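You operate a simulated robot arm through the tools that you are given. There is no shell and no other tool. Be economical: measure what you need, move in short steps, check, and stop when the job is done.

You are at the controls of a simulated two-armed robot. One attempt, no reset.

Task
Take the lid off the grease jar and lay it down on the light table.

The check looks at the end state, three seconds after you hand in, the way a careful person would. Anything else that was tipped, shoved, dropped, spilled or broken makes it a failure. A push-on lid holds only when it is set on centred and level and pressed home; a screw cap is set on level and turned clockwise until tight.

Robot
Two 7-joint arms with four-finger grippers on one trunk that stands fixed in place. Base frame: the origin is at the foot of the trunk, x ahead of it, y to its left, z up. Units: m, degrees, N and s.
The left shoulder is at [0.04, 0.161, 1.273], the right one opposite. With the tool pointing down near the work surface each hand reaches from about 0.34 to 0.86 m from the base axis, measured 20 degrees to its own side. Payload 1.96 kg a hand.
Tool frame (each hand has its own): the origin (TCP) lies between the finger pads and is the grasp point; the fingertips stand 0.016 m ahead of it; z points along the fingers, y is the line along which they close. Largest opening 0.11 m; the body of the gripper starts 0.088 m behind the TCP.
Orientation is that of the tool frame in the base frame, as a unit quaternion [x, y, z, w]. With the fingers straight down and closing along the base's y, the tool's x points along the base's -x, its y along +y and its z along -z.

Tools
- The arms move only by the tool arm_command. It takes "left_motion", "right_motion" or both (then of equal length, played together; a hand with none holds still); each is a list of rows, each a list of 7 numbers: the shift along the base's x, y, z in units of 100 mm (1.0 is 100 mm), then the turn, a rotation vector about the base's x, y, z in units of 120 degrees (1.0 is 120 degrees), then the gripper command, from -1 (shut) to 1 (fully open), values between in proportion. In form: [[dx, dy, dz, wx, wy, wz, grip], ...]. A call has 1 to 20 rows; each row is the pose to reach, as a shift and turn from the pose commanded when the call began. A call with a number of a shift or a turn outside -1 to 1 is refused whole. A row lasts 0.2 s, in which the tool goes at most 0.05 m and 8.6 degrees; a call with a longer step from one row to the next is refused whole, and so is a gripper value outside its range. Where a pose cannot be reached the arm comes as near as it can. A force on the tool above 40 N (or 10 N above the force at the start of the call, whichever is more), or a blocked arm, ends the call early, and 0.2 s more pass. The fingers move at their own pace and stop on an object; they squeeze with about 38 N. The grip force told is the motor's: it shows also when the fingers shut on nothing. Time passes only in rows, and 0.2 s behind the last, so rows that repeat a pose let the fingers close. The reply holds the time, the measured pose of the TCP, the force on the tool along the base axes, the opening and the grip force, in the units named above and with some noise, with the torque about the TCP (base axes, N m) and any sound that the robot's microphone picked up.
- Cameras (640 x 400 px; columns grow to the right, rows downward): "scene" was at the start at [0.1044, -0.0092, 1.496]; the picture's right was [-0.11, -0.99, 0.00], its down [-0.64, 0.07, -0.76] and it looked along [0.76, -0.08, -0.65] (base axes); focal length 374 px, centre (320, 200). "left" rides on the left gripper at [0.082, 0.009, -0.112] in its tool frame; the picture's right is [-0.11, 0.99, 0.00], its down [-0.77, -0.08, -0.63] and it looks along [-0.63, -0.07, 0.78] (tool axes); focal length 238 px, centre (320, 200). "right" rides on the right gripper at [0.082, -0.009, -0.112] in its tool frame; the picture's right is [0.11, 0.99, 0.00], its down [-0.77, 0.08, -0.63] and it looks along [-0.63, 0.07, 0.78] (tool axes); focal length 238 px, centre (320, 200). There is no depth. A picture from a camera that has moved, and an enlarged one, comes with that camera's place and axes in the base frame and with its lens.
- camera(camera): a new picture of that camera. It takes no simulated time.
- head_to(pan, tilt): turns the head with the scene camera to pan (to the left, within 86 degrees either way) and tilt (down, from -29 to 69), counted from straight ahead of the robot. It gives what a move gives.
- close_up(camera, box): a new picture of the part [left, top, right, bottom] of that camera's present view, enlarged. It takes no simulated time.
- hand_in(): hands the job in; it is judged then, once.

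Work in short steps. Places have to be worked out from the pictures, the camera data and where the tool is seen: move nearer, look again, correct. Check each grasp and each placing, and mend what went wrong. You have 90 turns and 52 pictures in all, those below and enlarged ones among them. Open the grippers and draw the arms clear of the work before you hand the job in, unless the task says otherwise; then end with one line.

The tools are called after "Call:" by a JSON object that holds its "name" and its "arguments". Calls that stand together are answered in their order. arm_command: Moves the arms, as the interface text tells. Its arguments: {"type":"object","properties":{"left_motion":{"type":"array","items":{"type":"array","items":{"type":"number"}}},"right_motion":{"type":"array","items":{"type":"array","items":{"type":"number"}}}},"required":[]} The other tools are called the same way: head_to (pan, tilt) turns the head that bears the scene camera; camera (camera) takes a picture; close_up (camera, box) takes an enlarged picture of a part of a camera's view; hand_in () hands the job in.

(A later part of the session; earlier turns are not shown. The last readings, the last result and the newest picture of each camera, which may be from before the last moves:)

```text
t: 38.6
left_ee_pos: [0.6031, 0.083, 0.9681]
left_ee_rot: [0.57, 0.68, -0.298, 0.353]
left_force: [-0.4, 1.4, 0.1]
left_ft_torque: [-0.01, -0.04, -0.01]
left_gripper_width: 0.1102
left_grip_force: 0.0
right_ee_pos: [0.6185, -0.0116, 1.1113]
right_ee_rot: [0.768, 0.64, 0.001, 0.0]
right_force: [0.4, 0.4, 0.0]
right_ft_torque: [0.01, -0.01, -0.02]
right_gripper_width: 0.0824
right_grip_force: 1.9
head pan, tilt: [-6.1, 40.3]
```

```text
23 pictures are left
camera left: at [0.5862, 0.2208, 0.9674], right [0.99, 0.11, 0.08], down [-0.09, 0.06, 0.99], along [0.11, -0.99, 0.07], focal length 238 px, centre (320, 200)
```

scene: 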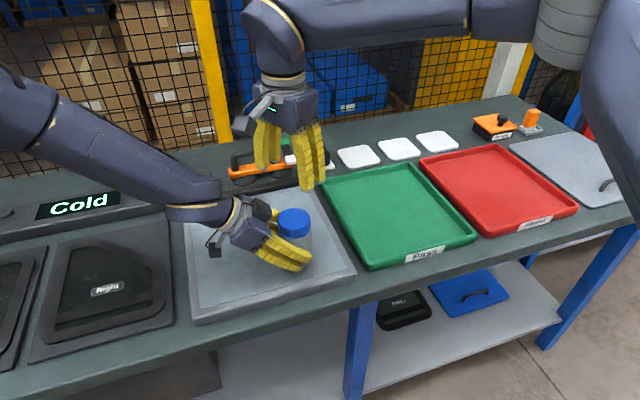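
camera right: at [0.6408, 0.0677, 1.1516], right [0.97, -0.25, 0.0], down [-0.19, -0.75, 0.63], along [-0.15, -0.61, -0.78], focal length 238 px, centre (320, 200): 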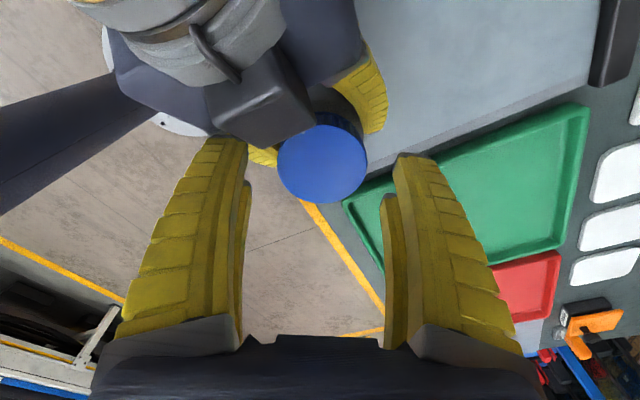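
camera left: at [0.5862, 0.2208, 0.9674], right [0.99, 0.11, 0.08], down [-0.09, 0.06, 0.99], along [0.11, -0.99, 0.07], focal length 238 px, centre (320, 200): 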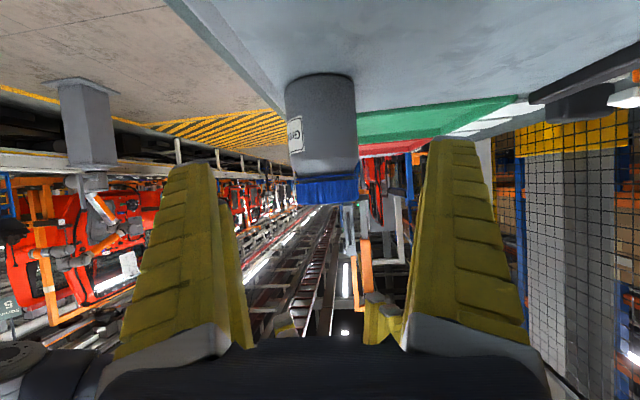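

Jar is centred in the left view. Advancing along the tool axis and gripping.

Call:
{"name": "arm_command", "arguments": {"left_motion": [[0.035, -0.2, -0.14, 0, 0, 0, 1], [0.07, -0.4, -0.28, 0, 0, 0, 1], [0.105, -0.6, -0.42, 0, 0, 0, 1], [0.14, -0.807, -0.565, 0, 0, 0, 1], [0.14, -0.807, -0.565, 0, 0, 0, 1]]}}

Call:
{"name": "arm_command", "arguments": {"left_motion": [[0, 0, 0, 0, 0, 0, 0.4], [0, 0, 0, 0, 0, 0, 0.2], [0, 0, 0, 0, 0, 0, -1], [0, 0, 0, 0, 0, 0, -1], [0, 0, 0, 0, 0, 0, -1]]}}

Call:
{"name": "close_up", "arguments": {"camera": "scene", "box": [172, 150, 372, 300]}}

```text
t: 39.8
left_ee_pos: [0.6169, -0.0019, 0.9115]
left_ee_rot: [0.57, 0.68, -0.298, 0.354]
left_force: [0.6, -1.2, 0.2]
left_ft_torque: [0.02, 0.01, -0.04]
left_gripper_width: 0.1101
left_grip_force: 0.0
right_ee_pos: [0.6189, -0.011, 1.1118]
right_ee_rot: [0.769, 0.639, 0.001, 0.0]
right_force: [-0.2, -0.1, -0.5]
right_ft_torque: [0.02, -0.01, -0.01]
right_gripper_width: 0.0825
right_grip_force: 2.4
head pan, tilt: [-6.1, 40.3]
```

```text
t: 41.0
left_ee_pos: [0.6171, -0.0005, 0.9131]
left_ee_rot: [0.57, 0.68, -0.297, 0.353]
left_force: [1.7, 3.5, 8.1]
left_ft_torque: [0.38, 0.07, -0.03]
left_gripper_width: 0.0638
left_grip_force: 37.6
right_ee_pos: [0.6183, -0.0117, 1.11]
right_ee_rot: [0.769, 0.64, 0.001, 0.001]
right_force: [0.3, -0.7, 0.5]
right_ft_torque: [-0.01, 0.02, -0.01]
right_gripper_width: 0.0823
right_grip_force: 2.2
head pan, tilt: [-6.1, 40.3]
```

```text
2.67 times, centred on (272, 225) of scene
camera zoom: at [0.1041, -0.009, 1.4961], right [-0.11, -0.99, 0.0], down [-0.64, 0.07, -0.76], along [0.76, -0.08, -0.65], focal length 997 px, centre (448, 133)
```

zoom: 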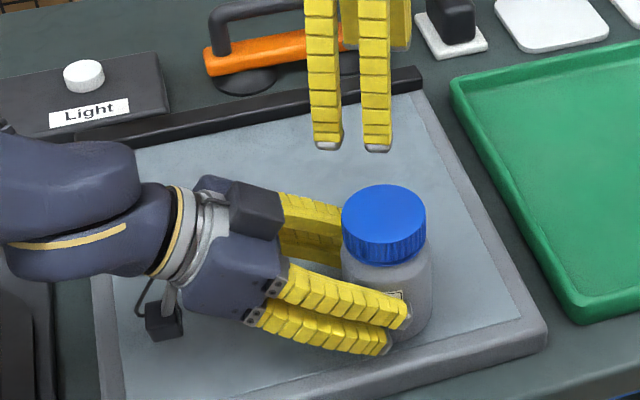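

Good grip, and the cap is now well clear of the left hand. Right hand descends in two stages to z≈0.978 while watching forces.

Call:
{"name": "arm_command", "arguments": {"right_motion": [[0.01, -0.02, -0.3, 0, 0, 0, 0.45], [0.01, -0.02, -0.6, 0, 0, 0, 0.45], [0.01, -0.02, -0.9, 0, 0, 0, 0.45], [0.01, -0.02, -1.0, 0, 0, 0, 0.45]]}}

Call:
{"name": "arm_command", "arguments": {"right_motion": [[0, 0, -0.1, 0, 0, 0, 0.45], [0, 0, -0.2, 0, 0, 0, 0.45], [0, 0, -0.32, 0, 0, 0, 0.45], [0, 0, -0.32, 0, 0, 0, 0.45]]}}

Call:
{"name": "close_up", "arguments": {"camera": "scene", "box": [172, 150, 372, 300]}}

Call:
{"name": "camera", "arguments": {"camera": "right"}}

```text
t: 42.0
left_ee_pos: [0.6174, -0.0019, 0.9119]
left_ee_rot: [0.57, 0.68, -0.297, 0.353]
left_force: [4.5, 3.7, 12.8]
left_ft_torque: [0.08, -0.09, 0.04]
left_gripper_width: 0.064
left_grip_force: 37.4
right_ee_pos: [0.6211, -0.0172, 1.0076]
right_ee_rot: [0.769, 0.639, 0.001, 0.0]
right_force: [-0.5, -0.2, 0.0]
right_ft_torque: [0.02, -0.02, -0.01]
right_gripper_width: 0.0828
right_grip_force: 1.8
head pan, tilt: [-6.1, 40.3]
```

```text
t: 43.0
left_ee_pos: [0.6174, -0.0014, 0.9129]
left_ee_rot: [0.569, 0.68, -0.297, 0.354]
left_force: [5.2, 3.9, 15.8]
left_ft_torque: [-0.17, -0.1, 0.1]
left_gripper_width: 0.0641
left_grip_force: 37.9
right_ee_pos: [0.6199, -0.0148, 0.9777]
right_ee_rot: [0.769, 0.639, 0.0, 0.0]
right_force: [-1.1, 0.9, 0.5]
right_ft_torque: [0.02, 0.0, -0.02]
right_gripper_width: 0.0825
right_grip_force: 1.9
head pan, tilt: [-6.1, 40.3]
```

```text
2.67 times, centred on (272, 225) of scene
camera zoom: at [0.1041, -0.009, 1.4961], right [-0.11, -0.99, 0.0], down [-0.64, 0.07, -0.76], along [0.76, -0.08, -0.65], focal length 997 px, centre (448, 133)
```

zoom: 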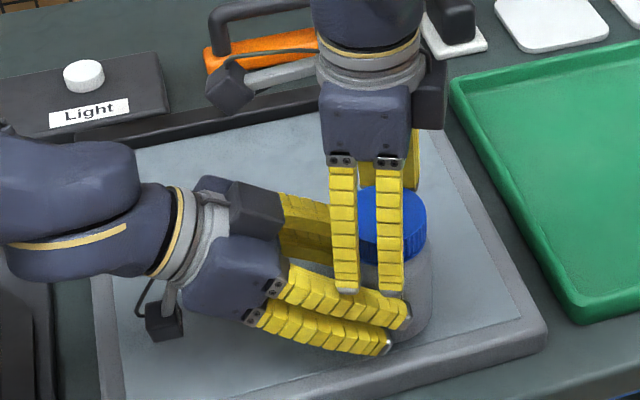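

```text
20 pictures are left
camera right: at [0.626, 0.0681, 1.0906], right [1.0, -0.08, 0.0], down [-0.06, -0.78, 0.63], along [-0.05, -0.63, -0.78], focal length 238 px, centre (320, 200)
```

right: 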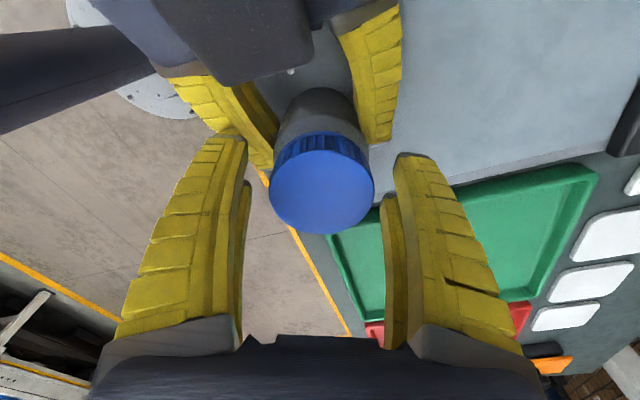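

No contact, cap centred between the right fingers. Closing on the cap.

Call:
{"name": "arm_command", "arguments": {"right_motion": [[0, 0.01, 0, 0, 0, 0, 0.2], [0, 0.01, 0, 0, 0, 0, -1], [0, 0.01, 0, 0, 0, 0, -1], [0, 0.01, 0, 0, 0, 0, -1]]}}

```text
t: 44.0
left_ee_pos: [0.6165, -0.0019, 0.9125]
left_ee_rot: [0.57, 0.68, -0.298, 0.353]
left_force: [-0.6, 4.6, 18.8]
left_ft_torque: [-0.46, -0.27, -0.04]
left_gripper_width: 0.064
left_grip_force: 38.6
right_ee_pos: [0.6194, -0.0136, 0.9791]
right_ee_rot: [0.769, 0.64, 0.002, 0.0]
right_force: [8.1, -2.1, 0.3]
right_ft_torque: [0.15, -0.14, 0.04]
right_gripper_width: 0.0509
right_grip_force: 38.4
head pan, tilt: [-6.1, 40.3]
```

Width 0.051 is smaller than the cap's estimated 0.062, so I look before turning.

Call:
{"name": "camera", "arguments": {"camera": "right"}}

Call:
{"name": "close_up", "arguments": {"camera": "scene", "box": [232, 165, 352, 255]}}

```text
19 pictures are left
camera right: at [0.6266, 0.0691, 1.0905], right [1.0, -0.08, 0.0], down [-0.06, -0.78, 0.63], along [-0.05, -0.63, -0.78], focal length 238 px, centre (320, 200)
```

right: 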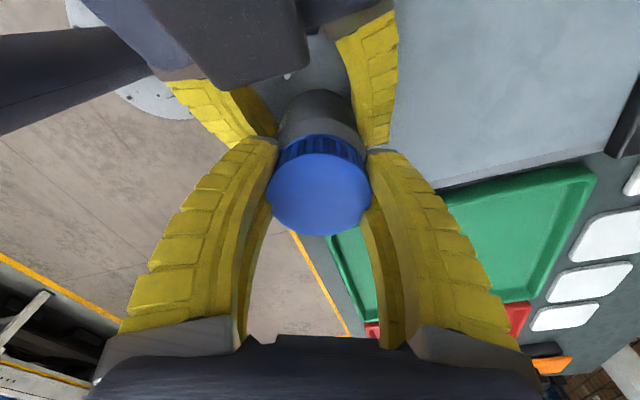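

```text
4.44 times, centred on (292, 210) of scene
camera zoom: at [0.1041, -0.009, 1.4961], right [-0.11, -0.99, 0.0], down [-0.64, 0.07, -0.76], along [0.76, -0.08, -0.65], focal length 1662 px, centre (444, 156)
```

zoom: 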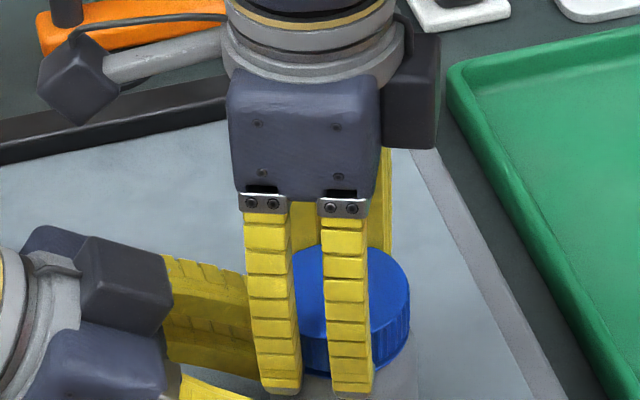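

The fingers' twin ridges straddle the round cap, a V-grip that explains 0.051, and the cap is centred. I turn 30 degrees counterclockwise and read the torque.

Call:
{"name": "arm_command", "arguments": {"right_motion": [[0, 0, 0, 0, 0, 0.05, -1], [0, 0, 0, 0, 0, 0.1, -1], [0, 0, 0, 0, 0, 0.15, -1], [0, 0, 0.002, 0, 0, 0.2, -1], [0, 0, 0.003, 0, 0, 0.25, -1]]}}

```text
t: 45.2
left_ee_pos: [0.6169, -0.0009, 0.9122]
left_ee_rot: [0.569, 0.681, -0.296, 0.353]
left_force: [7.5, 1.1, 11.3]
left_ft_torque: [-0.21, 0.04, 0.4]
left_gripper_width: 0.0637
left_grip_force: 38.2
right_ee_pos: [0.6205, -0.0132, 0.9786]
right_ee_rot: [0.576, 0.818, 0.002, 0.0]
right_force: [-10.3, -2.9, -2.6]
right_ft_torque: [-0.1, 0.39, -0.27]
right_gripper_width: 0.0503
right_grip_force: 38.3
head pan, tilt: [-6.1, 40.3]
```

Turned with low torque (0.27 N m). Continuing another 55 degrees.

Call:
{"name": "arm_command", "arguments": {"right_motion": [[0, 0, 0.001, 0, 0, 0.06, -1], [0, 0, 0.002, 0, 0, 0.12, -1], [0, 0, 0.003, 0, 0, 0.18, -1], [0, 0, 0.004, 0, 0, 0.24, -1], [0, 0, 0.005, 0, 0, 0.3, -1], [0, 0, 0.006, 0, 0, 0.36, -1], [0, 0, 0.007, 0, 0, 0.42, -1], [0, 0, 0.007, 0, 0, 0.46, -1]]}}

Call:
{"name": "close_up", "arguments": {"camera": "scene", "box": [232, 165, 352, 255]}}

```text
t: 46.8
left_ee_pos: [0.6182, 0.0013, 0.9123]
left_ee_rot: [0.569, 0.681, -0.295, 0.355]
left_force: [-2.6, 6.1, 5.0]
left_ft_torque: [0.15, -0.24, 0.04]
left_gripper_width: 0.0628
left_grip_force: 38.2
right_ee_pos: [0.6195, -0.0155, 0.9792]
right_ee_rot: [0.205, 0.979, -0.001, -0.002]
right_force: [-0.7, -3.9, 2.1]
right_ft_torque: [-0.12, 0.15, 0.02]
right_gripper_width: 0.0502
right_grip_force: 38.1
head pan, tilt: [-6.1, 40.3]
stopped in row 7 (left hand): the force on the tool passed its limit at 41 N (the readings are from after the stop); the commanded pose is now the measured one
```

```text
4.44 times, centred on (292, 210) of scene
camera zoom: at [0.104, -0.0091, 1.4961], right [-0.11, -0.99, 0.0], down [-0.64, 0.07, -0.76], along [0.76, -0.08, -0.65], focal length 1662 px, centre (444, 156)
```

zoom: 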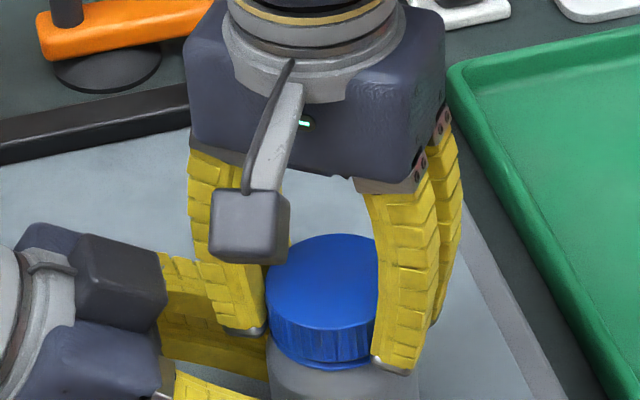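

The stroke ended near yaw -24 with a brief force spike, probably fingers meeting. I release, lift, turn back to -105, and come down again; strokes will stay within -105 to -38.

Call:
{"name": "arm_command", "arguments": {"right_motion": [[0, 0, 0, 0, 0, 0, 0.2], [0, 0, 0, 0, 0, 0, 0.2], [0, 0, 0.3, 0, 0, 0, 0.25], [0, 0, 0.6, 0, 0, -0.04, 0.45], [0, 0, 0.6, 0, 0, -0.11, 0.45], [0, 0, 0.6, 0, 0, -0.18, 0.45], [0, 0, 0.6, 0, 0, -0.25, 0.45], [0, 0, 0.6, 0, 0, -0.32, 0.45], [0, 0, 0.6, 0, 0, -0.39, 0.45], [0, 0, 0.6, 0, 0, -0.46, 0.45], [0, 0, 0.6, 0, 0, -0.53, 0.45], [0, 0, 0.6, 0, 0, -0.6, 0.45], [0, 0, 0.6, 0, 0, -0.67, 0.45], [0, 0, 0.4, 0, 0, -0.67, 0.45], [0, 0, 0.2, 0, 0, -0.67, 0.45], [0, 0, 0.0, 0, 0, -0.67, 0.45], [0, 0, 0.0, 0, 0, -0.67, 0.45]]}}

Call:
{"name": "camera", "arguments": {"camera": "right"}}

```text
t: 50.4
left_ee_pos: [0.618, 0.0013, 0.9117]
left_ee_rot: [0.569, 0.681, -0.295, 0.354]
left_force: [-1.4, 0.6, 4.9]
left_ft_torque: [0.16, -0.07, 0.05]
left_gripper_width: 0.0627
left_grip_force: 38.0
right_ee_pos: [0.6192, -0.0157, 0.9799]
right_ee_rot: [0.789, 0.615, -0.001, -0.001]
right_force: [1.0, 0.2, 0.7]
right_ft_torque: [-0.02, 0.03, 0.01]
right_gripper_width: 0.0826
right_grip_force: 0.9
head pan, tilt: [-6.1, 40.3]
```

```text
16 pictures are left
camera right: at [0.632, 0.0668, 1.0915], right [0.99, -0.14, 0.0], down [-0.11, -0.77, 0.63], along [-0.09, -0.62, -0.78], focal length 238 px, centre (320, 200)
```

right: 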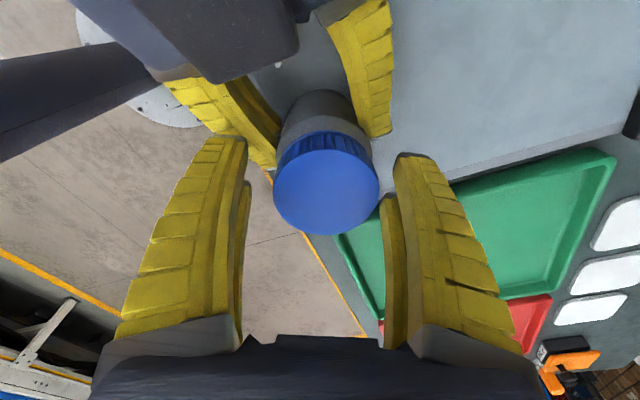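

Still well placed, the cap about 3 mm to +x. I close and turn about 65 degrees.

Call:
{"name": "arm_command", "arguments": {"right_motion": [[0.03, 0, 0, 0, 0, 0, 0.2], [0.03, 0, 0, 0, 0, 0, -1], [0.03, 0, 0, 0, 0, 0, -1], [0.03, 0, 0, 0, 0, 0, -1], [0.03, 0, 0, 0, 0, 0.0675, -1], [0.03, 0, 0, 0, 0, 0.135, -1], [0.03, 0, 0.002, 0, 0, 0.2025, -1], [0.03, 0, 0.003, 0, 0, 0.27, -1], [0.03, 0, 0.004, 0, 0, 0.3375, -1], [0.03, 0, 0.005, 0, 0, 0.405, -1], [0.03, 0, 0.006, 0, 0, 0.4725, -1], [0.03, 0, 0.006, 0, 0, 0.54, -1]]}}

Call:
{"name": "camera", "arguments": {"camera": "left"}}

```text
t: 53.0
left_ee_pos: [0.6186, 0.0011, 0.9119]
left_ee_rot: [0.568, 0.682, -0.295, 0.354]
left_force: [15.1, 7.0, 0.4]
left_ft_torque: [-0.14, 0.52, 0.54]
left_gripper_width: 0.0623
left_grip_force: 37.8
right_ee_pos: [0.6222, -0.0143, 0.9804]
right_ee_rot: [0.336, 0.942, -0.001, -0.001]
right_force: [-16.6, -8.8, 12.9]
right_ft_torque: [-0.19, 0.44, -0.25]
right_gripper_width: 0.0508
right_grip_force: 38.0
head pan, tilt: [-6.1, 40.3]
```

```text
15 pictures are left
camera left: at [0.6023, 0.1396, 0.9111], right [0.99, 0.12, 0.09], down [-0.09, 0.05, 0.99], along [0.11, -0.99, 0.07], focal length 238 px, centre (320, 200)
```

left: 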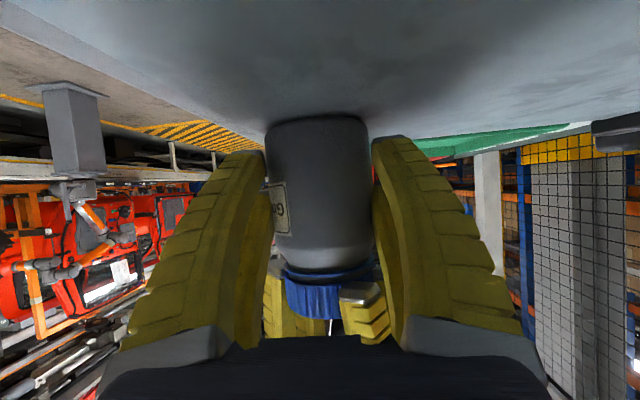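

The jar has not turned in the left hand, and upward force on the right tool suggests the cap is rising. Next cycle: release, back to yaw -115, down.

Call:
{"name": "arm_command", "arguments": {"right_motion": [[0, 0, 0, 0, 0, 0, 0.25], [0, 0, 0, 0, 0, 0, 0.25], [0, 0, 0.4, 0, 0, 0, 0.35], [0, 0, 0.5, 0, 0, -0.07, 0.4], [0, 0, 0.5, 0, 0, -0.14, 0.4], [0, 0, 0.5, 0, 0, -0.21, 0.4], [0, 0, 0.5, 0, 0, -0.28, 0.4], [0, 0, 0.5, 0, 0, -0.35, 0.4], [0, 0, 0.5, 0, 0, -0.42, 0.4], [0, 0, 0.5, 0, 0, -0.49, 0.4], [0, 0, 0.5, 0, 0, -0.56, 0.4], [0, 0, 0.5, 0, 0, -0.63, 0.4], [0, 0, 0.3, 0, 0, -0.63, 0.4], [0, 0, 0.1, 0, 0, -0.63, 0.4], [0, 0, 0.01, 0, 0, -0.63, 0.4], [0, 0, 0.01, 0, 0, -0.63, 0.4]]}}

Call:
{"name": "arm_command", "arguments": {"right_motion": [[0, 0, 0, 0, 0, 0, 0.2], [0, 0, 0, 0, 0, 0, -1], [0, 0, 0, 0, 0, 0, -1], [0, 0, 0, 0, 0, 0, -1], [0, 0, 0.001, 0, 0, 0.07, -1], [0, 0, 0.002, 0, 0, 0.14, -1], [0, 0, 0.004, 0, 0, 0.21, -1], [0, 0, 0.005, 0, 0, 0.28, -1], [0, 0, 0.006, 0, 0, 0.35, -1], [0, 0, 0.008, 0, 0, 0.42, -1], [0, 0, 0.009, 0, 0, 0.49, -1], [0, 0, 0.01, 0, 0, 0.56, -1], [0, 0, 0.011, 0, 0, 0.63, -1]]}}

Call:
{"name": "close_up", "arguments": {"camera": "scene", "box": [232, 165, 352, 255]}}

```text
t: 56.4
left_ee_pos: [0.6185, 0.0006, 0.9118]
left_ee_rot: [0.568, 0.682, -0.295, 0.354]
left_force: [-1.5, 1.1, 2.4]
left_ft_torque: [0.13, -0.05, 0.01]
left_gripper_width: 0.0619
left_grip_force: 38.4
right_ee_pos: [0.6238, -0.015, 0.9817]
right_ee_rot: [0.843, 0.538, 0.001, -0.001]
right_force: [0.5, -0.2, -0.5]
right_ft_torque: [0.01, 0.01, 0.02]
right_gripper_width: 0.08
right_grip_force: 1.9
head pan, tilt: [-6.1, 40.3]
```

```text
t: 59.1
left_ee_pos: [0.6185, 0.0022, 0.9116]
left_ee_rot: [0.568, 0.682, -0.295, 0.353]
left_force: [2.2, 21.7, -1.4]
left_ft_torque: [-0.99, 0.21, 0.63]
left_gripper_width: 0.0618
left_grip_force: 38.1
right_ee_pos: [0.6216, -0.014, 0.9807]
right_ee_rot: [0.336, 0.942, -0.001, -0.001]
right_force: [-5.2, -24.3, 12.0]
right_ft_torque: [-0.36, 0.2, -0.46]
right_gripper_width: 0.0508
right_grip_force: 37.7
head pan, tilt: [-6.1, 40.3]
```

```text
4.44 times, centred on (292, 210) of scene
camera zoom: at [0.104, -0.0092, 1.4961], right [-0.11, -0.99, 0.0], down [-0.64, 0.07, -0.76], along [0.76, -0.08, -0.65], focal length 1662 px, centre (444, 156)
```

zoom: 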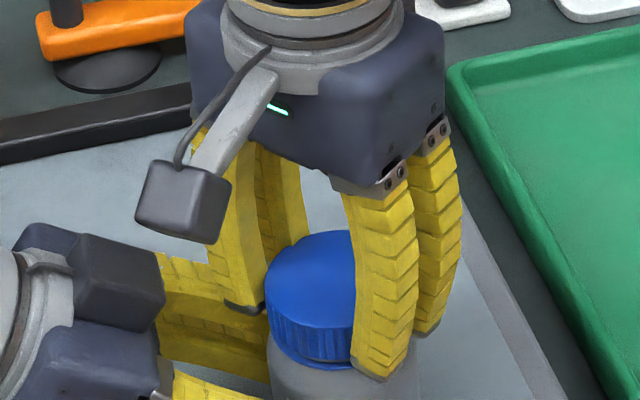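

The cap is rising (about 1.6 mm), but the left grip is creeping toward its fingertips. With the right hand steadying the cap, I regrip the left 6 mm further in.

Call:
{"name": "arm_command", "arguments": {"left_motion": [[0, 0, 0, 0, 0, 0, 0.4], [0, 0, 0, 0, 0, 0, 0.4], [0.005, -0.03, 0, 0, 0, 0, 0.4], [0.01, -0.06, 0, 0, 0, 0, 0.4], [0.01, -0.06, 0, 0, 0, 0, 0.2], [0.01, -0.06, 0, 0, 0, 0, -1], [0.01, -0.06, 0, 0, 0, 0, -1], [0.01, -0.06, 0, 0, 0, 0, -1]]}}

Call:
{"name": "arm_command", "arguments": {"right_motion": [[0, 0, 0, 0, 0, 0, 0.25], [0, 0, 0, 0, 0, 0, 0.25], [0, 0, 0.4, 0, 0, 0, 0.35], [0, 0, 0.5, 0, 0, -0.07, 0.4], [0, 0, 0.5, 0, 0, -0.14, 0.4], [0, 0, 0.5, 0, 0, -0.21, 0.4], [0, 0, 0.5, 0, 0, -0.28, 0.4], [0, 0, 0.5, 0, 0, -0.35, 0.4], [0, 0, 0.5, 0, 0, -0.42, 0.4], [0, 0, 0.5, 0, 0, -0.49, 0.4], [0, 0, 0.5, 0, 0, -0.56, 0.4], [0, 0, 0.5, 0, 0, -0.63, 0.4], [0, 0, 0.3, 0, 0, -0.63, 0.4], [0, 0, 0.1, 0, 0, -0.63, 0.4], [0, 0, 0.015, 0, 0, -0.63, 0.4], [0, 0, 0.015, 0, 0, -0.63, 0.4]]}}

Call:
{"name": "camera", "arguments": {"camera": "right"}}

```text
t: 61.0
left_ee_pos: [0.62, -0.0053, 0.9133]
left_ee_rot: [0.567, 0.682, -0.295, 0.355]
left_force: [10.6, 2.5, 0.9]
left_ft_torque: [-0.09, 0.58, 0.19]
left_gripper_width: 0.0645
left_grip_force: 38.1
right_ee_pos: [0.6207, -0.0153, 0.9815]
right_ee_rot: [0.337, 0.941, -0.002, -0.001]
right_force: [-7.5, -3.1, 2.1]
right_ft_torque: [0.04, -0.02, -0.14]
right_gripper_width: 0.0502
right_grip_force: 38.5
head pan, tilt: [-6.1, 40.3]
```

```text
t: 64.3
left_ee_pos: [0.6193, -0.0054, 0.9124]
left_ee_rot: [0.568, 0.681, -0.296, 0.354]
left_force: [0.2, -1.4, 3.2]
left_ft_torque: [0.13, 0.06, 0.01]
left_gripper_width: 0.0648
left_grip_force: 38.3
right_ee_pos: [0.6223, -0.0148, 0.9834]
right_ee_rot: [0.844, 0.537, 0.0, -0.001]
right_force: [-0.1, 0.4, -0.4]
right_ft_torque: [-0.03, 0.0, -0.01]
right_gripper_width: 0.08
right_grip_force: 2.0
head pan, tilt: [-6.1, 40.3]
```

```text
13 pictures are left
camera right: at [0.6496, 0.064, 1.0949], right [0.95, -0.32, 0.0], down [-0.25, -0.74, 0.63], along [-0.2, -0.59, -0.78], focal length 238 px, centre (320, 200)
```

right: 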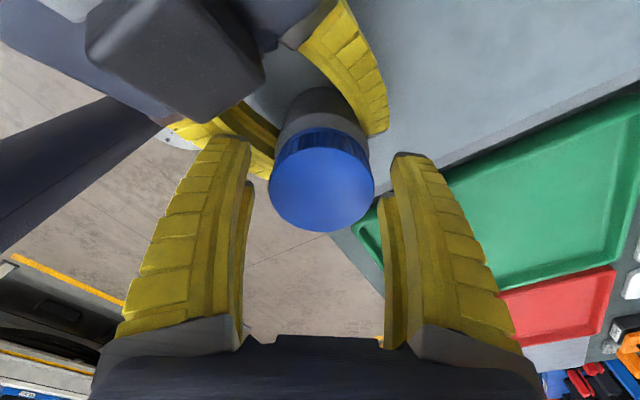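

Both hands well placed. Close and turn another 76 degrees, with 1 mm of rise.

Call:
{"name": "arm_command", "arguments": {"right_motion": [[0, 0, 0, 0, 0, 0, 0.2], [0, 0, 0, 0, 0, 0, -1], [0, 0, 0, 0, 0, 0, -1], [0, 0, 0, 0, 0, 0, -1], [0, 0, 0.001, 0, 0, 0.07, -1], [0, 0, 0.002, 0, 0, 0.14, -1], [0, 0, 0.004, 0, 0, 0.21, -1], [0, 0, 0.005, 0, 0, 0.28, -1], [0, 0, 0.006, 0, 0, 0.35, -1], [0, 0, 0.008, 0, 0, 0.42, -1], [0, 0, 0.009, 0, 0, 0.49, -1], [0, 0, 0.01, 0, 0, 0.56, -1], [0, 0, 0.011, 0, 0, 0.63, -1]]}}

```text
t: 67.2
left_ee_pos: [0.6208, -0.0063, 0.9121]
left_ee_rot: [0.568, 0.682, -0.295, 0.354]
left_force: [9.2, 6.8, 0.0]
left_ft_torque: [-0.35, 0.73, 0.42]
left_gripper_width: 0.0648
left_grip_force: 37.8
right_ee_pos: [0.623, -0.0145, 0.9834]
right_ee_rot: [0.335, 0.942, -0.001, -0.001]
right_force: [-11.2, -6.8, 0.3]
right_ft_torque: [-0.05, 0.11, -0.24]
right_gripper_width: 0.0478
right_grip_force: 38.4
head pan, tilt: [-6.1, 40.3]
```

About 290 degrees turned so far. A gentle 4 mm lift test will show if the thread is free.

Call:
{"name": "arm_command", "arguments": {"right_motion": [[0, 0, 0.01, 0, 0, 0, -1], [0, 0, 0.02, 0, 0, 0, -1], [0, 0, 0.03, 0, 0, 0, -1], [0, 0, 0.04, 0, 0, 0, -1]]}}

Call:
{"name": "close_up", "arguments": {"camera": "scene", "box": [232, 165, 352, 255]}}

```text
t: 68.2
left_ee_pos: [0.6202, -0.0059, 0.9129]
left_ee_rot: [0.568, 0.681, -0.295, 0.354]
left_force: [6.0, 11.9, 4.4]
left_ft_torque: [-0.87, 0.39, 0.05]
left_gripper_width: 0.0648
left_grip_force: 38.4
right_ee_pos: [0.6221, -0.0155, 0.9889]
right_ee_rot: [0.337, 0.942, -0.001, -0.001]
right_force: [-5.8, -11.7, -5.4]
right_ft_torque: [-0.03, 0.02, 0.03]
right_gripper_width: 0.0482
right_grip_force: 37.9
head pan, tilt: [-6.1, 40.3]
```

```text
4.44 times, centred on (292, 210) of scene
camera zoom: at [0.1044, -0.0092, 1.496], right [-0.11, -0.99, 0.0], down [-0.64, 0.07, -0.76], along [0.76, -0.08, -0.65], focal length 1662 px, centre (444, 156)
```

zoom: 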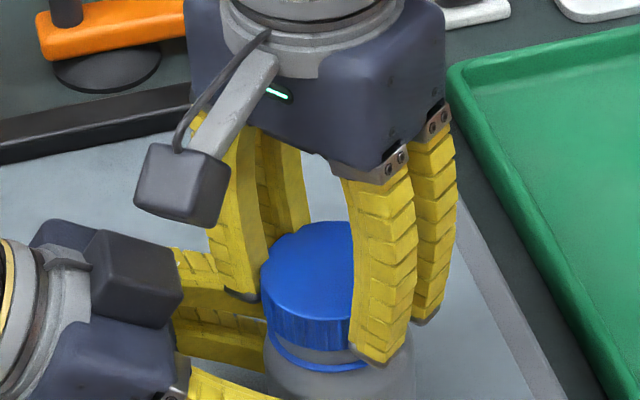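

The cap has come up, with a gap showing and only about 5 N of pull. Lifting further, slowly.

Call:
{"name": "arm_command", "arguments": {"right_motion": [[0, 0, 0.02, 0, 0, 0, -1], [0, 0, 0.05, 0, 0, 0, -1], [0, 0, 0.1, 0, 0, 0, -1], [0, 0, 0.15, 0, 0, 0, -1], [0, 0, 0.25, 0, 0, 0, -1], [0, 0, 0.4, 0, 0, 0, -1], [0, 0, 0.6, 0, 0, 0, -1], [0, 0, 0.6, 0, 0, 0, -1]]}}

Call:
{"name": "close_up", "arguments": {"camera": "scene", "box": [212, 150, 372, 270]}}

```text
t: 70.0
left_ee_pos: [0.6199, -0.0069, 0.912]
left_ee_rot: [0.569, 0.681, -0.295, 0.354]
left_force: [-1.9, -1.8, 4.0]
left_ft_torque: [0.13, 0.02, 0.01]
left_gripper_width: 0.0647
left_grip_force: 38.3
right_ee_pos: [0.6231, -0.015, 1.0532]
right_ee_rot: [0.336, 0.942, 0.0, -0.001]
right_force: [-0.6, -0.1, -0.1]
right_ft_torque: [-0.03, -0.02, 0.02]
right_gripper_width: 0.0472
right_grip_force: 38.5
head pan, tilt: [-6.1, 40.3]
```

```text
3.33 times, centred on (292, 210) of scene
camera zoom: at [0.1041, -0.0093, 1.496], right [-0.11, -0.99, 0.0], down [-0.64, 0.07, -0.76], along [0.76, -0.08, -0.65], focal length 1247 px, centre (413, 167)
```

zoom: 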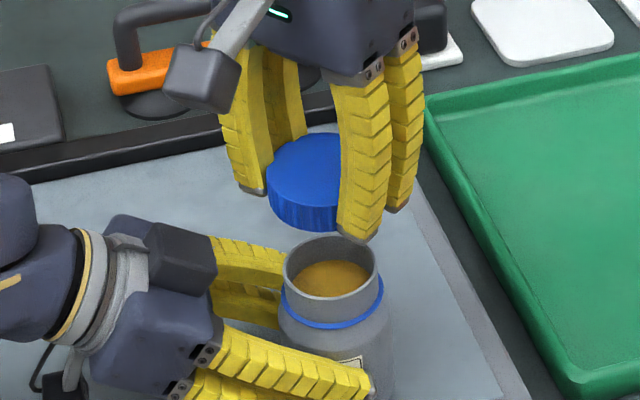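

The lid is off and held; the jar is open and upright. I move the lid aside and up, then lift the jar slightly to take it back to its original place.

Call:
{"name": "arm_command", "arguments": {"right_motion": [[0, 0, 0.2, 0, 0, 0, -1], [0, -0.1, 0.35, 0, 0, 0, -1], [0, -0.3, 0.35, 0, 0, 0, -1], [0, -0.5, 0.35, 0, 0, 0, -1], [0, -0.7, 0.35, 0, 0, 0, -1], [0, -0.9, 0.35, 0, 0, 0, -1], [0, -1.0, 0.35, 0, 0, 0, -1]]}}

Call:
{"name": "arm_command", "arguments": {"left_motion": [[0, 0, 0.05, 0, 0, 0, -1], [0, 0, 0.12, 0, 0, 0, -1], [0, 0, 0.2, 0, 0, 0, -1], [0.05, 0, 0.2, 0, 0, 0, -1], [0.15, 0.02, 0.2, 0, 0, 0.03, -1], [0.25, 0.05, 0.2, 0, 0, 0.06, -1], [0.35, 0.1, 0.2, 0, 0, 0.09, -1], [0.45, 0.14, 0.2, 0, 0, 0.12, -1], [0.55, 0.18, 0.2, 0, 0, 0.15, -1], [0.65, 0.22, 0.2, 0, 0, 0.18, -1], [0.75, 0.25, 0.2, 0, 0, 0.21, -1], [0.82, 0.27, 0.2, 0, 0, 0.24, -1], [0.82, 0.27, 0.2, 0, 0, 0.24, -1]]}}

Call:
{"name": "camera", "arguments": {"camera": "scene"}}

```text
t: 71.5
left_ee_pos: [0.621, -0.0063, 0.9124]
left_ee_rot: [0.569, 0.681, -0.295, 0.354]
left_force: [-0.1, -0.5, 3.7]
left_ft_torque: [0.19, -0.05, 0.0]
left_gripper_width: 0.0644
left_grip_force: 37.9
right_ee_pos: [0.6246, -0.1146, 1.0831]
right_ee_rot: [0.337, 0.942, 0.0, -0.001]
right_force: [-1.3, 0.1, -0.5]
right_ft_torque: [-0.02, -0.02, 0.0]
right_gripper_width: 0.0473
right_grip_force: 38.0
head pan, tilt: [-6.1, 40.3]
```

```text
t: 74.3
left_ee_pos: [0.7016, 0.021, 0.9314]
left_ee_rot: [0.381, 0.801, -0.198, 0.416]
left_force: [0.6, -0.1, -2.3]
left_ft_torque: [0.02, 0.04, 0.01]
left_gripper_width: 0.0645
left_grip_force: 38.0
right_ee_pos: [0.6243, -0.1152, 1.0823]
right_ee_rot: [0.336, 0.942, 0.0, -0.001]
right_force: [-0.4, -0.1, -0.4]
right_ft_torque: [-0.02, 0.0, 0.01]
right_gripper_width: 0.0475
right_grip_force: 38.3
head pan, tilt: [-6.1, 40.3]
```

```text
10 pictures are left
```

scene: 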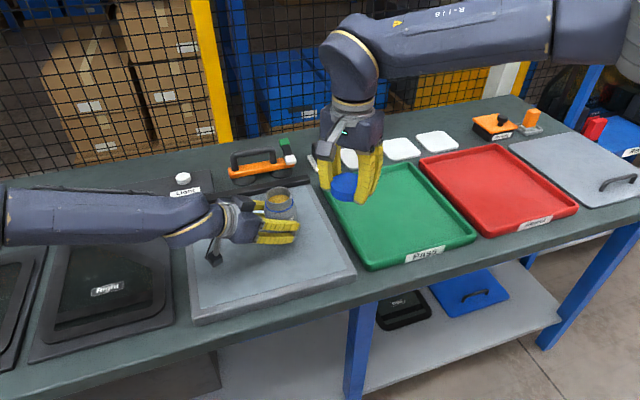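

Jar upright in transit. Finishing the move to the original spot (left TCP ≈ 0.784, 0.023) and the remaining 11 degrees of yaw.

Call:
{"name": "arm_command", "arguments": {"left_motion": [[0.1, 0, 0, 0, 0, 0.02, -1], [0.2, 0, 0, 0, 0, 0.04, -1], [0.3, 0.01, 0, 0, 0, 0.06, -1], [0.4, 0.01, 0, 0, 0, 0.08, -1], [0.5, 0.02, 0, 0, 0, 0.0933, -1], [0.6, 0.02, 0, 0, 0, 0.0933, -1], [0.7, 0.02, 0, 0, 0, 0.0933, -1], [0.78, 0.02, 0, 0, 0, 0.0933, -1], [0.82, 0.02, 0, 0, 0, 0.0933, -1], [0.82, 0.02, -0.05, 0, 0, 0.0933, -1], [0.82, 0.02, -0.1, 0, 0, 0.0933, -1], [0.82, 0.02, -0.14, 0, 0, 0.0933, -1], [0.82, 0.02, -0.16, 0, 0, 0.0933, -1], [0.82, 0.02, -0.16, 0, 0, 0.0933, -1]]}}

Call:
{"name": "close_up", "arguments": {"camera": "scene", "box": [180, 130, 340, 250]}}

```text
t: 77.3
left_ee_pos: [0.7834, 0.0236, 0.9162]
left_ee_rot: [0.302, 0.835, -0.156, 0.434]
left_force: [0.1, 0.1, -2.8]
left_ft_torque: [0.0, 0.04, 0.01]
left_gripper_width: 0.0641
left_grip_force: 38.4
right_ee_pos: [0.624, -0.115, 1.0825]
right_ee_rot: [0.336, 0.942, -0.001, -0.001]
right_force: [-0.2, 0.5, 0.7]
right_ft_torque: [-0.01, 0.02, -0.01]
right_gripper_width: 0.0476
right_grip_force: 37.6
head pan, tilt: [-6.1, 40.3]
```

```text
3.33 times, centred on (260, 190) of scene
camera zoom: at [0.1046, -0.0092, 1.496], right [-0.11, -0.99, 0.0], down [-0.64, 0.07, -0.76], along [0.76, -0.08, -0.65], focal length 1247 px, centre (520, 233)
```

zoom: 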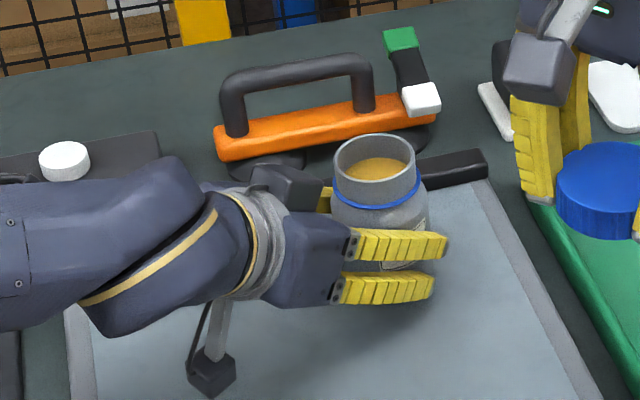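

Position matches the original. Lowering the last few mm to contact.

Call:
{"name": "arm_command", "arguments": {"left_motion": [[0, 0, -0.01, 0, 0, 0, -1], [0, 0, -0.02, 0, 0, 0, -1], [0, 0, -0.03, 0, 0, 0, -1], [0, 0, -0.04, 0, 0, 0, -1], [0, 0, -0.04, 0, 0, 0, -1]]}}

```text
t: 78.5
left_ee_pos: [0.7833, 0.0233, 0.9131]
left_ee_rot: [0.301, 0.835, -0.156, 0.433]
left_force: [-0.5, -0.1, 0.2]
left_ft_torque: [0.1, 0.06, 0.01]
left_gripper_width: 0.0644
left_grip_force: 37.7
right_ee_pos: [0.6253, -0.1147, 1.0837]
right_ee_rot: [0.336, 0.942, -0.001, -0.001]
right_force: [-0.3, -0.1, 0.6]
right_ft_torque: [-0.01, -0.03, 0.04]
right_gripper_width: 0.0477
right_grip_force: 37.9
head pan, tilt: [-6.1, 40.3]
```

Just touching. I press about 0.5 mm more, open, and back out along the tool axis.

Call:
{"name": "arm_command", "arguments": {"left_motion": [[0, 0, -0.006, 0, 0, 0, -1], [0, 0, -0.006, 0, 0, 0, 0.35], [0, 0, -0.006, 0, 0, 0, 0.6], [0, 0, -0.006, 0, 0, 0, 1], [0, 0, -0.006, 0, 0, 0, 1], [-0.15, 0.13, 0.14, 0, 0, 0, 1], [-0.35, 0.29, 0.32, 0, 0, 0, 1], [-0.55, 0.46, 0.5, 0, 0, 0, 1], [-0.75, 0.63, 0.69, 0, 0, 0, 1], [-0.9, 0.76, 0.9, 0, 0, 0, 1], [-1.0, 0.95, 1.0, 0, 0, 0, 1]]}}

Call:
{"name": "arm_command", "arguments": {"left_motion": [[-0.2, 0.3, 0.2, 0, 0, 0, 1], [-0.4, 0.6, 0.4, 0, 0, 0, 1], [-0.5, 0.8, 0.5, 0, 0, 0, 1]]}}

Call:
{"name": "camera", "arguments": {"camera": "scene"}}

Call:
{"name": "camera", "arguments": {"camera": "right"}}

```text
t: 81.0
left_ee_pos: [0.6843, 0.1188, 1.0128]
left_ee_rot: [0.301, 0.834, -0.157, 0.434]
left_force: [-0.1, 0.2, -0.5]
left_ft_torque: [0.0, 0.0, 0.0]
left_gripper_width: 0.1101
left_grip_force: 0.1
right_ee_pos: [0.6249, -0.1143, 1.0829]
right_ee_rot: [0.337, 0.942, -0.001, -0.001]
right_force: [0.2, -0.2, 0.5]
right_ft_torque: [0.04, 0.02, 0.01]
right_gripper_width: 0.0476
right_grip_force: 38.3
head pan, tilt: [-6.1, 40.3]
```

```text
t: 81.8
left_ee_pos: [0.634, 0.1993, 1.0616]
left_ee_rot: [0.302, 0.835, -0.157, 0.433]
left_force: [0.5, 0.1, 0.2]
left_ft_torque: [-0.01, -0.02, 0.0]
left_gripper_width: 0.1101
left_grip_force: 0.1
right_ee_pos: [0.6244, -0.1144, 1.082]
right_ee_rot: [0.336, 0.942, 0.0, -0.001]
right_force: [0.1, -0.1, -0.7]
right_ft_torque: [0.02, 0.01, 0.0]
right_gripper_width: 0.0474
right_grip_force: 38.1
head pan, tilt: [-6.1, 40.3]
```

```text
8 pictures are left
```

scene: 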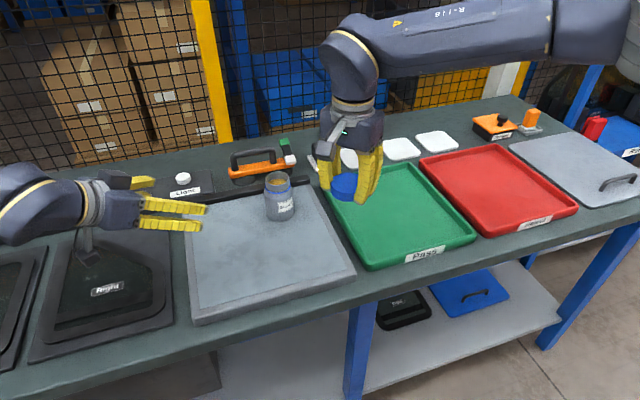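

```text
7 pictures are left
camera right: at [0.5559, -0.0695, 1.1954], right [0.55, 0.84, 0.0], down [0.65, -0.43, 0.63], along [0.53, -0.34, -0.78], focal length 238 px, centre (320, 200)
```

right: 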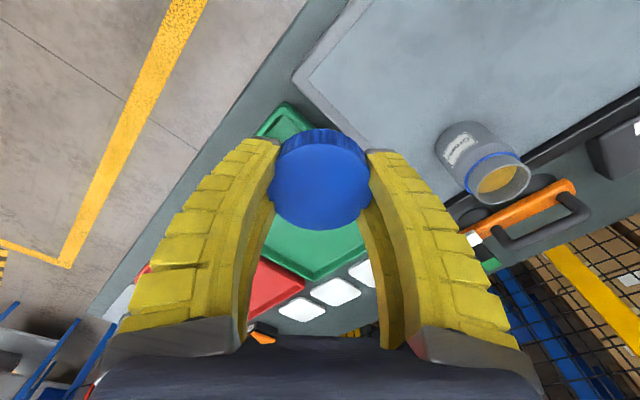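

The jar is back in its place, upright. I carry the lid to open light-table area at about (0.645, 0.01) and lower it.

Call:
{"name": "arm_command", "arguments": {"right_motion": [[0.05, 0.25, 0, 0, 0, 0, -1], [0.1, 0.5, 0, 0, 0, 0, -1], [0.15, 0.75, 0, 0, 0, 0, -1], [0.2, 1.0, 0, 0, 0, 0, -1], [0.2, 1.0, -0.3, 0, 0, 0, -1], [0.2, 1.0, -0.6, 0, 0, 0, -1], [0.2, 1.0, -0.9, 0, 0, 0, -1]]}}

Call:
{"name": "arm_command", "arguments": {"right_motion": [[0, 0.1, -0.2, 0, 0, 0, -1], [0, 0.1, -0.4, 0, 0, 0, -1], [0, 0.1, -0.6, 0, 0, 0, -1], [0, 0.1, -0.75, 0, 0, 0, -1], [0, 0.1, -0.83, 0, 0, 0, -1], [0, 0.1, -0.83, 0, 0, 0, -1]]}}

Call:
{"name": "close_up", "arguments": {"camera": "scene", "box": [212, 170, 372, 290]}}

```text
t: 83.3
left_ee_pos: [0.6338, 0.1983, 1.0611]
left_ee_rot: [0.301, 0.835, -0.156, 0.434]
left_force: [0.2, -0.2, -0.2]
left_ft_torque: [-0.01, -0.01, 0.02]
left_gripper_width: 0.1101
left_grip_force: 0.0
right_ee_pos: [0.6434, -0.0156, 0.9931]
right_ee_rot: [0.336, 0.942, 0.0, -0.001]
right_force: [0.5, -0.2, 0.6]
right_ft_torque: [0.01, -0.01, -0.01]
right_gripper_width: 0.0479
right_grip_force: 38.0
head pan, tilt: [-6.1, 40.3]
```

```text
t: 84.8
left_ee_pos: [0.6343, 0.1982, 1.0606]
left_ee_rot: [0.301, 0.835, -0.156, 0.434]
left_force: [0.1, 0.1, 0.2]
left_ft_torque: [0.01, 0.0, -0.02]
left_gripper_width: 0.11
left_grip_force: 0.0
right_ee_pos: [0.6446, -0.0052, 0.9116]
right_ee_rot: [0.336, 0.942, 0.0, -0.002]
right_force: [-0.2, 0.4, 0.0]
right_ft_torque: [-0.01, 0.0, -0.03]
right_gripper_width: 0.0476
right_grip_force: 37.9
head pan, tilt: [-6.1, 40.3]
```

```text
3.33 times, centred on (292, 230) of scene
camera zoom: at [0.1044, -0.0092, 1.496], right [-0.11, -0.99, 0.0], down [-0.64, 0.07, -0.76], along [0.76, -0.08, -0.65], focal length 1247 px, centre (413, 100)
```

zoom: 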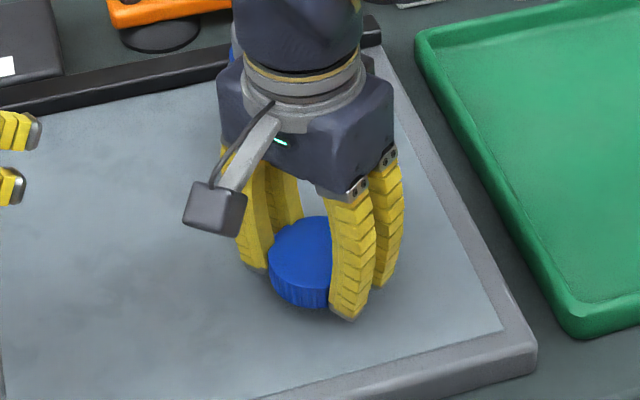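

Lid is just above the surface; lowering in small steps until contact.

Call:
{"name": "arm_command", "arguments": {"right_motion": [[0, 0, -0.03, 0, 0, 0, -1], [0, 0, -0.05, 0, 0, 0, -1], [0, 0, -0.07, 0, 0, 0, -1], [0, 0, -0.09, 0, 0, 0, -1], [0, 0, -0.1, 0, 0, 0, -1]]}}

```text
t: 86.0
left_ee_pos: [0.6338, 0.1994, 1.0599]
left_ee_rot: [0.302, 0.834, -0.157, 0.434]
left_force: [-0.7, -0.2, 0.1]
left_ft_torque: [-0.03, -0.03, 0.03]
left_gripper_width: 0.1101
left_grip_force: 0.0
right_ee_pos: [0.6432, -0.0054, 0.9]
right_ee_rot: [0.336, 0.942, -0.001, -0.001]
right_force: [0.3, 0.2, 0.7]
right_ft_torque: [0.0, -0.01, 0.02]
right_gripper_width: 0.0475
right_grip_force: 38.2
head pan, tilt: [-6.1, 40.3]
```

Call:
{"name": "arm_command", "arguments": {"right_motion": [[0, 0, -0.01, 0, 0, 0, -1], [0, 0, -0.02, 0, 0, 0, -1], [0, 0, -0.03, 0, 0, 0, -1], [0, 0, -0.035, 0, 0, 0, -1]]}}

```text
t: 87.0
left_ee_pos: [0.6334, 0.1983, 1.0601]
left_ee_rot: [0.302, 0.835, -0.157, 0.433]
left_force: [0.8, -0.1, 0.0]
left_ft_torque: [0.0, 0.0, -0.01]
left_gripper_width: 0.11
left_grip_force: 0.1
right_ee_pos: [0.6423, -0.0057, 0.8966]
right_ee_rot: [0.337, 0.942, 0.0, -0.001]
right_force: [0.3, -0.2, 0.1]
right_ft_torque: [0.01, -0.01, 0.01]
right_gripper_width: 0.0477
right_grip_force: 37.8
head pan, tilt: [-6.1, 40.3]
```

Still no contact at z 0.8966; continuing with 0.5–1 mm steps.

Call:
{"name": "arm_command", "arguments": {"right_motion": [[0, 0, -0.007, 0, 0, 0, -1], [0, 0, -0.014, 0, 0, 0, -1], [0, 0, -0.02, 0, 0, 0, -1]]}}

Call:
{"name": "close_up", "arguments": {"camera": "scene", "box": [252, 200, 332, 260]}}

```text
t: 87.8
left_ee_pos: [0.6343, 0.1985, 1.0603]
left_ee_rot: [0.301, 0.835, -0.156, 0.434]
left_force: [0.1, -0.1, 0.7]
left_ft_torque: [-0.02, 0.02, -0.03]
left_gripper_width: 0.1103
left_grip_force: 0.0
right_ee_pos: [0.643, -0.0042, 0.895]
right_ee_rot: [0.336, 0.942, -0.001, -0.001]
right_force: [0.3, 0.0, -0.6]
right_ft_torque: [-0.01, -0.02, -0.01]
right_gripper_width: 0.0473
right_grip_force: 37.7
head pan, tilt: [-6.1, 40.3]
```

```text
6.67 times, centred on (292, 230) of scene
camera zoom: at [0.1044, -0.0092, 1.496], right [-0.11, -0.99, 0.0], down [-0.64, 0.07, -0.76], along [0.76, -0.08, -0.65], focal length 2493 px, centre (507, 0)
```

zoom: 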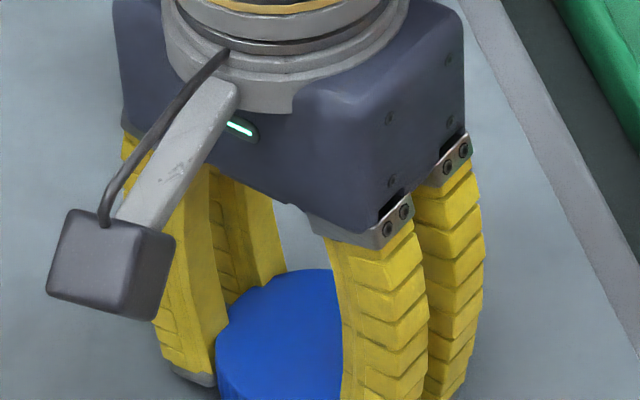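

Very near the surface. Another 2 mm in small steps.

Call:
{"name": "arm_command", "arguments": {"right_motion": [[0, 0, -0.007, 0, 0, 0, -1], [0, 0, -0.014, 0, 0, 0, -1], [0, 0, -0.02, 0, 0, 0, -1]]}}

```text
t: 88.5
left_ee_pos: [0.6336, 0.1995, 1.0611]
left_ee_rot: [0.301, 0.835, -0.156, 0.434]
left_force: [-0.9, 0.0, 0.6]
left_ft_torque: [-0.03, 0.01, 0.01]
left_gripper_width: 0.1102
left_grip_force: 0.1
right_ee_pos: [0.6425, -0.0057, 0.8937]
right_ee_rot: [0.336, 0.942, 0.0, -0.001]
right_force: [0.5, 0.5, -0.1]
right_ft_torque: [0.03, 0.02, -0.01]
right_gripper_width: 0.0477
right_grip_force: 37.6
head pan, tilt: [-6.1, 40.3]
```

Call:
{"name": "arm_command", "arguments": {"right_motion": [[0, 0, -0.007, 0, 0, 0, -1], [0, 0, -0.014, 0, 0, 0, -1], [0, 0, -0.02, 0, 0, 0, -1], [0, 0, -0.027, 0, 0, 0, -1]]}}

```text
t: 89.5
left_ee_pos: [0.6337, 0.1984, 1.061]
left_ee_rot: [0.301, 0.835, -0.156, 0.434]
left_force: [-0.3, 0.2, 0.1]
left_ft_torque: [0.02, 0.01, 0.0]
left_gripper_width: 0.1103
left_grip_force: 0.0
right_ee_pos: [0.6419, -0.0044, 0.8914]
right_ee_rot: [0.337, 0.942, -0.001, -0.002]
right_force: [0.4, -0.7, -0.6]
right_ft_torque: [-0.01, 0.0, 0.0]
right_gripper_width: 0.0478
right_grip_force: 37.9
head pan, tilt: [-6.1, 40.3]
```

Still free; the surface must be a little lower than I estimated. Continuing carefully.

Call:
{"name": "arm_command", "arguments": {"right_motion": [[0, 0, -0.007, 0, 0, 0, -1], [0, 0, -0.014, 0, 0, 0, -1], [0, 0, -0.02, 0, 0, 0, -1], [0, 0, -0.027, 0, 0, 0, -1]]}}

Call:
{"name": "close_up", "arguments": {"camera": "scene", "box": [252, 215, 332, 275]}}

```text
t: 90.5
left_ee_pos: [0.6329, 0.1998, 1.0612]
left_ee_rot: [0.301, 0.835, -0.157, 0.433]
left_force: [-1.2, -0.3, 0.0]
left_ft_torque: [0.0, -0.02, 0.0]
left_gripper_width: 0.1099
left_grip_force: 0.1
right_ee_pos: [0.6426, -0.0033, 0.8883]
right_ee_rot: [0.336, 0.942, -0.001, -0.002]
right_force: [-0.1, 0.1, -0.4]
right_ft_torque: [0.03, 0.03, 0.0]
right_gripper_width: 0.0477
right_grip_force: 37.9
head pan, tilt: [-6.1, 40.3]
```

```text
6.67 times, centred on (292, 245) of scene
camera zoom: at [0.1044, -0.0092, 1.496], right [-0.11, -0.99, 0.0], down [-0.64, 0.07, -0.76], along [0.76, -0.08, -0.65], focal length 2493 px, centre (507, -100)
```

zoom: 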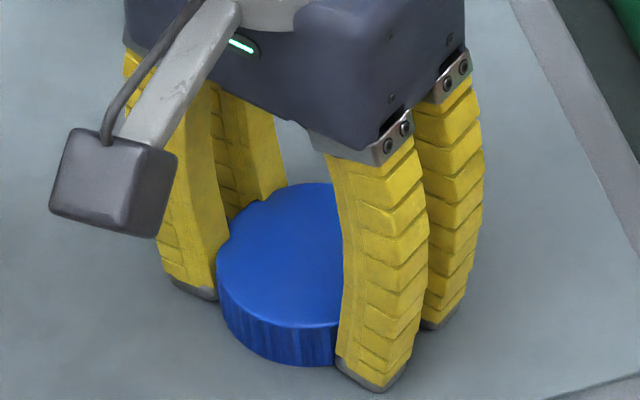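

A small gap remains under both lid and fingertips. Keep lowering in small steps.

Call:
{"name": "arm_command", "arguments": {"right_motion": [[0, 0, -0.007, 0, 0, 0, -1], [0, 0, -0.014, 0, 0, 0, -1], [0, 0, -0.021, 0, 0, 0, -1], [0, 0, -0.028, 0, 0, 0, -1], [0, 0, -0.028, 0, 0, 0, -1]]}}

```text
t: 91.8
left_ee_pos: [0.6326, 0.1991, 1.0613]
left_ee_rot: [0.302, 0.834, -0.156, 0.434]
left_force: [1.4, 1.3, 0.3]
left_ft_torque: [0.01, 0.0, 0.01]
left_gripper_width: 0.1101
left_grip_force: 0.0
right_ee_pos: [0.643, -0.0047, 0.8865]
right_ee_rot: [0.337, 0.941, 0.0, 0.0]
right_force: [-4.2, -6.7, 39.7]
right_ft_torque: [-0.18, 0.17, -0.08]
right_gripper_width: 0.0478
right_grip_force: 37.8
head pan, tilt: [-6.1, 40.3]
```

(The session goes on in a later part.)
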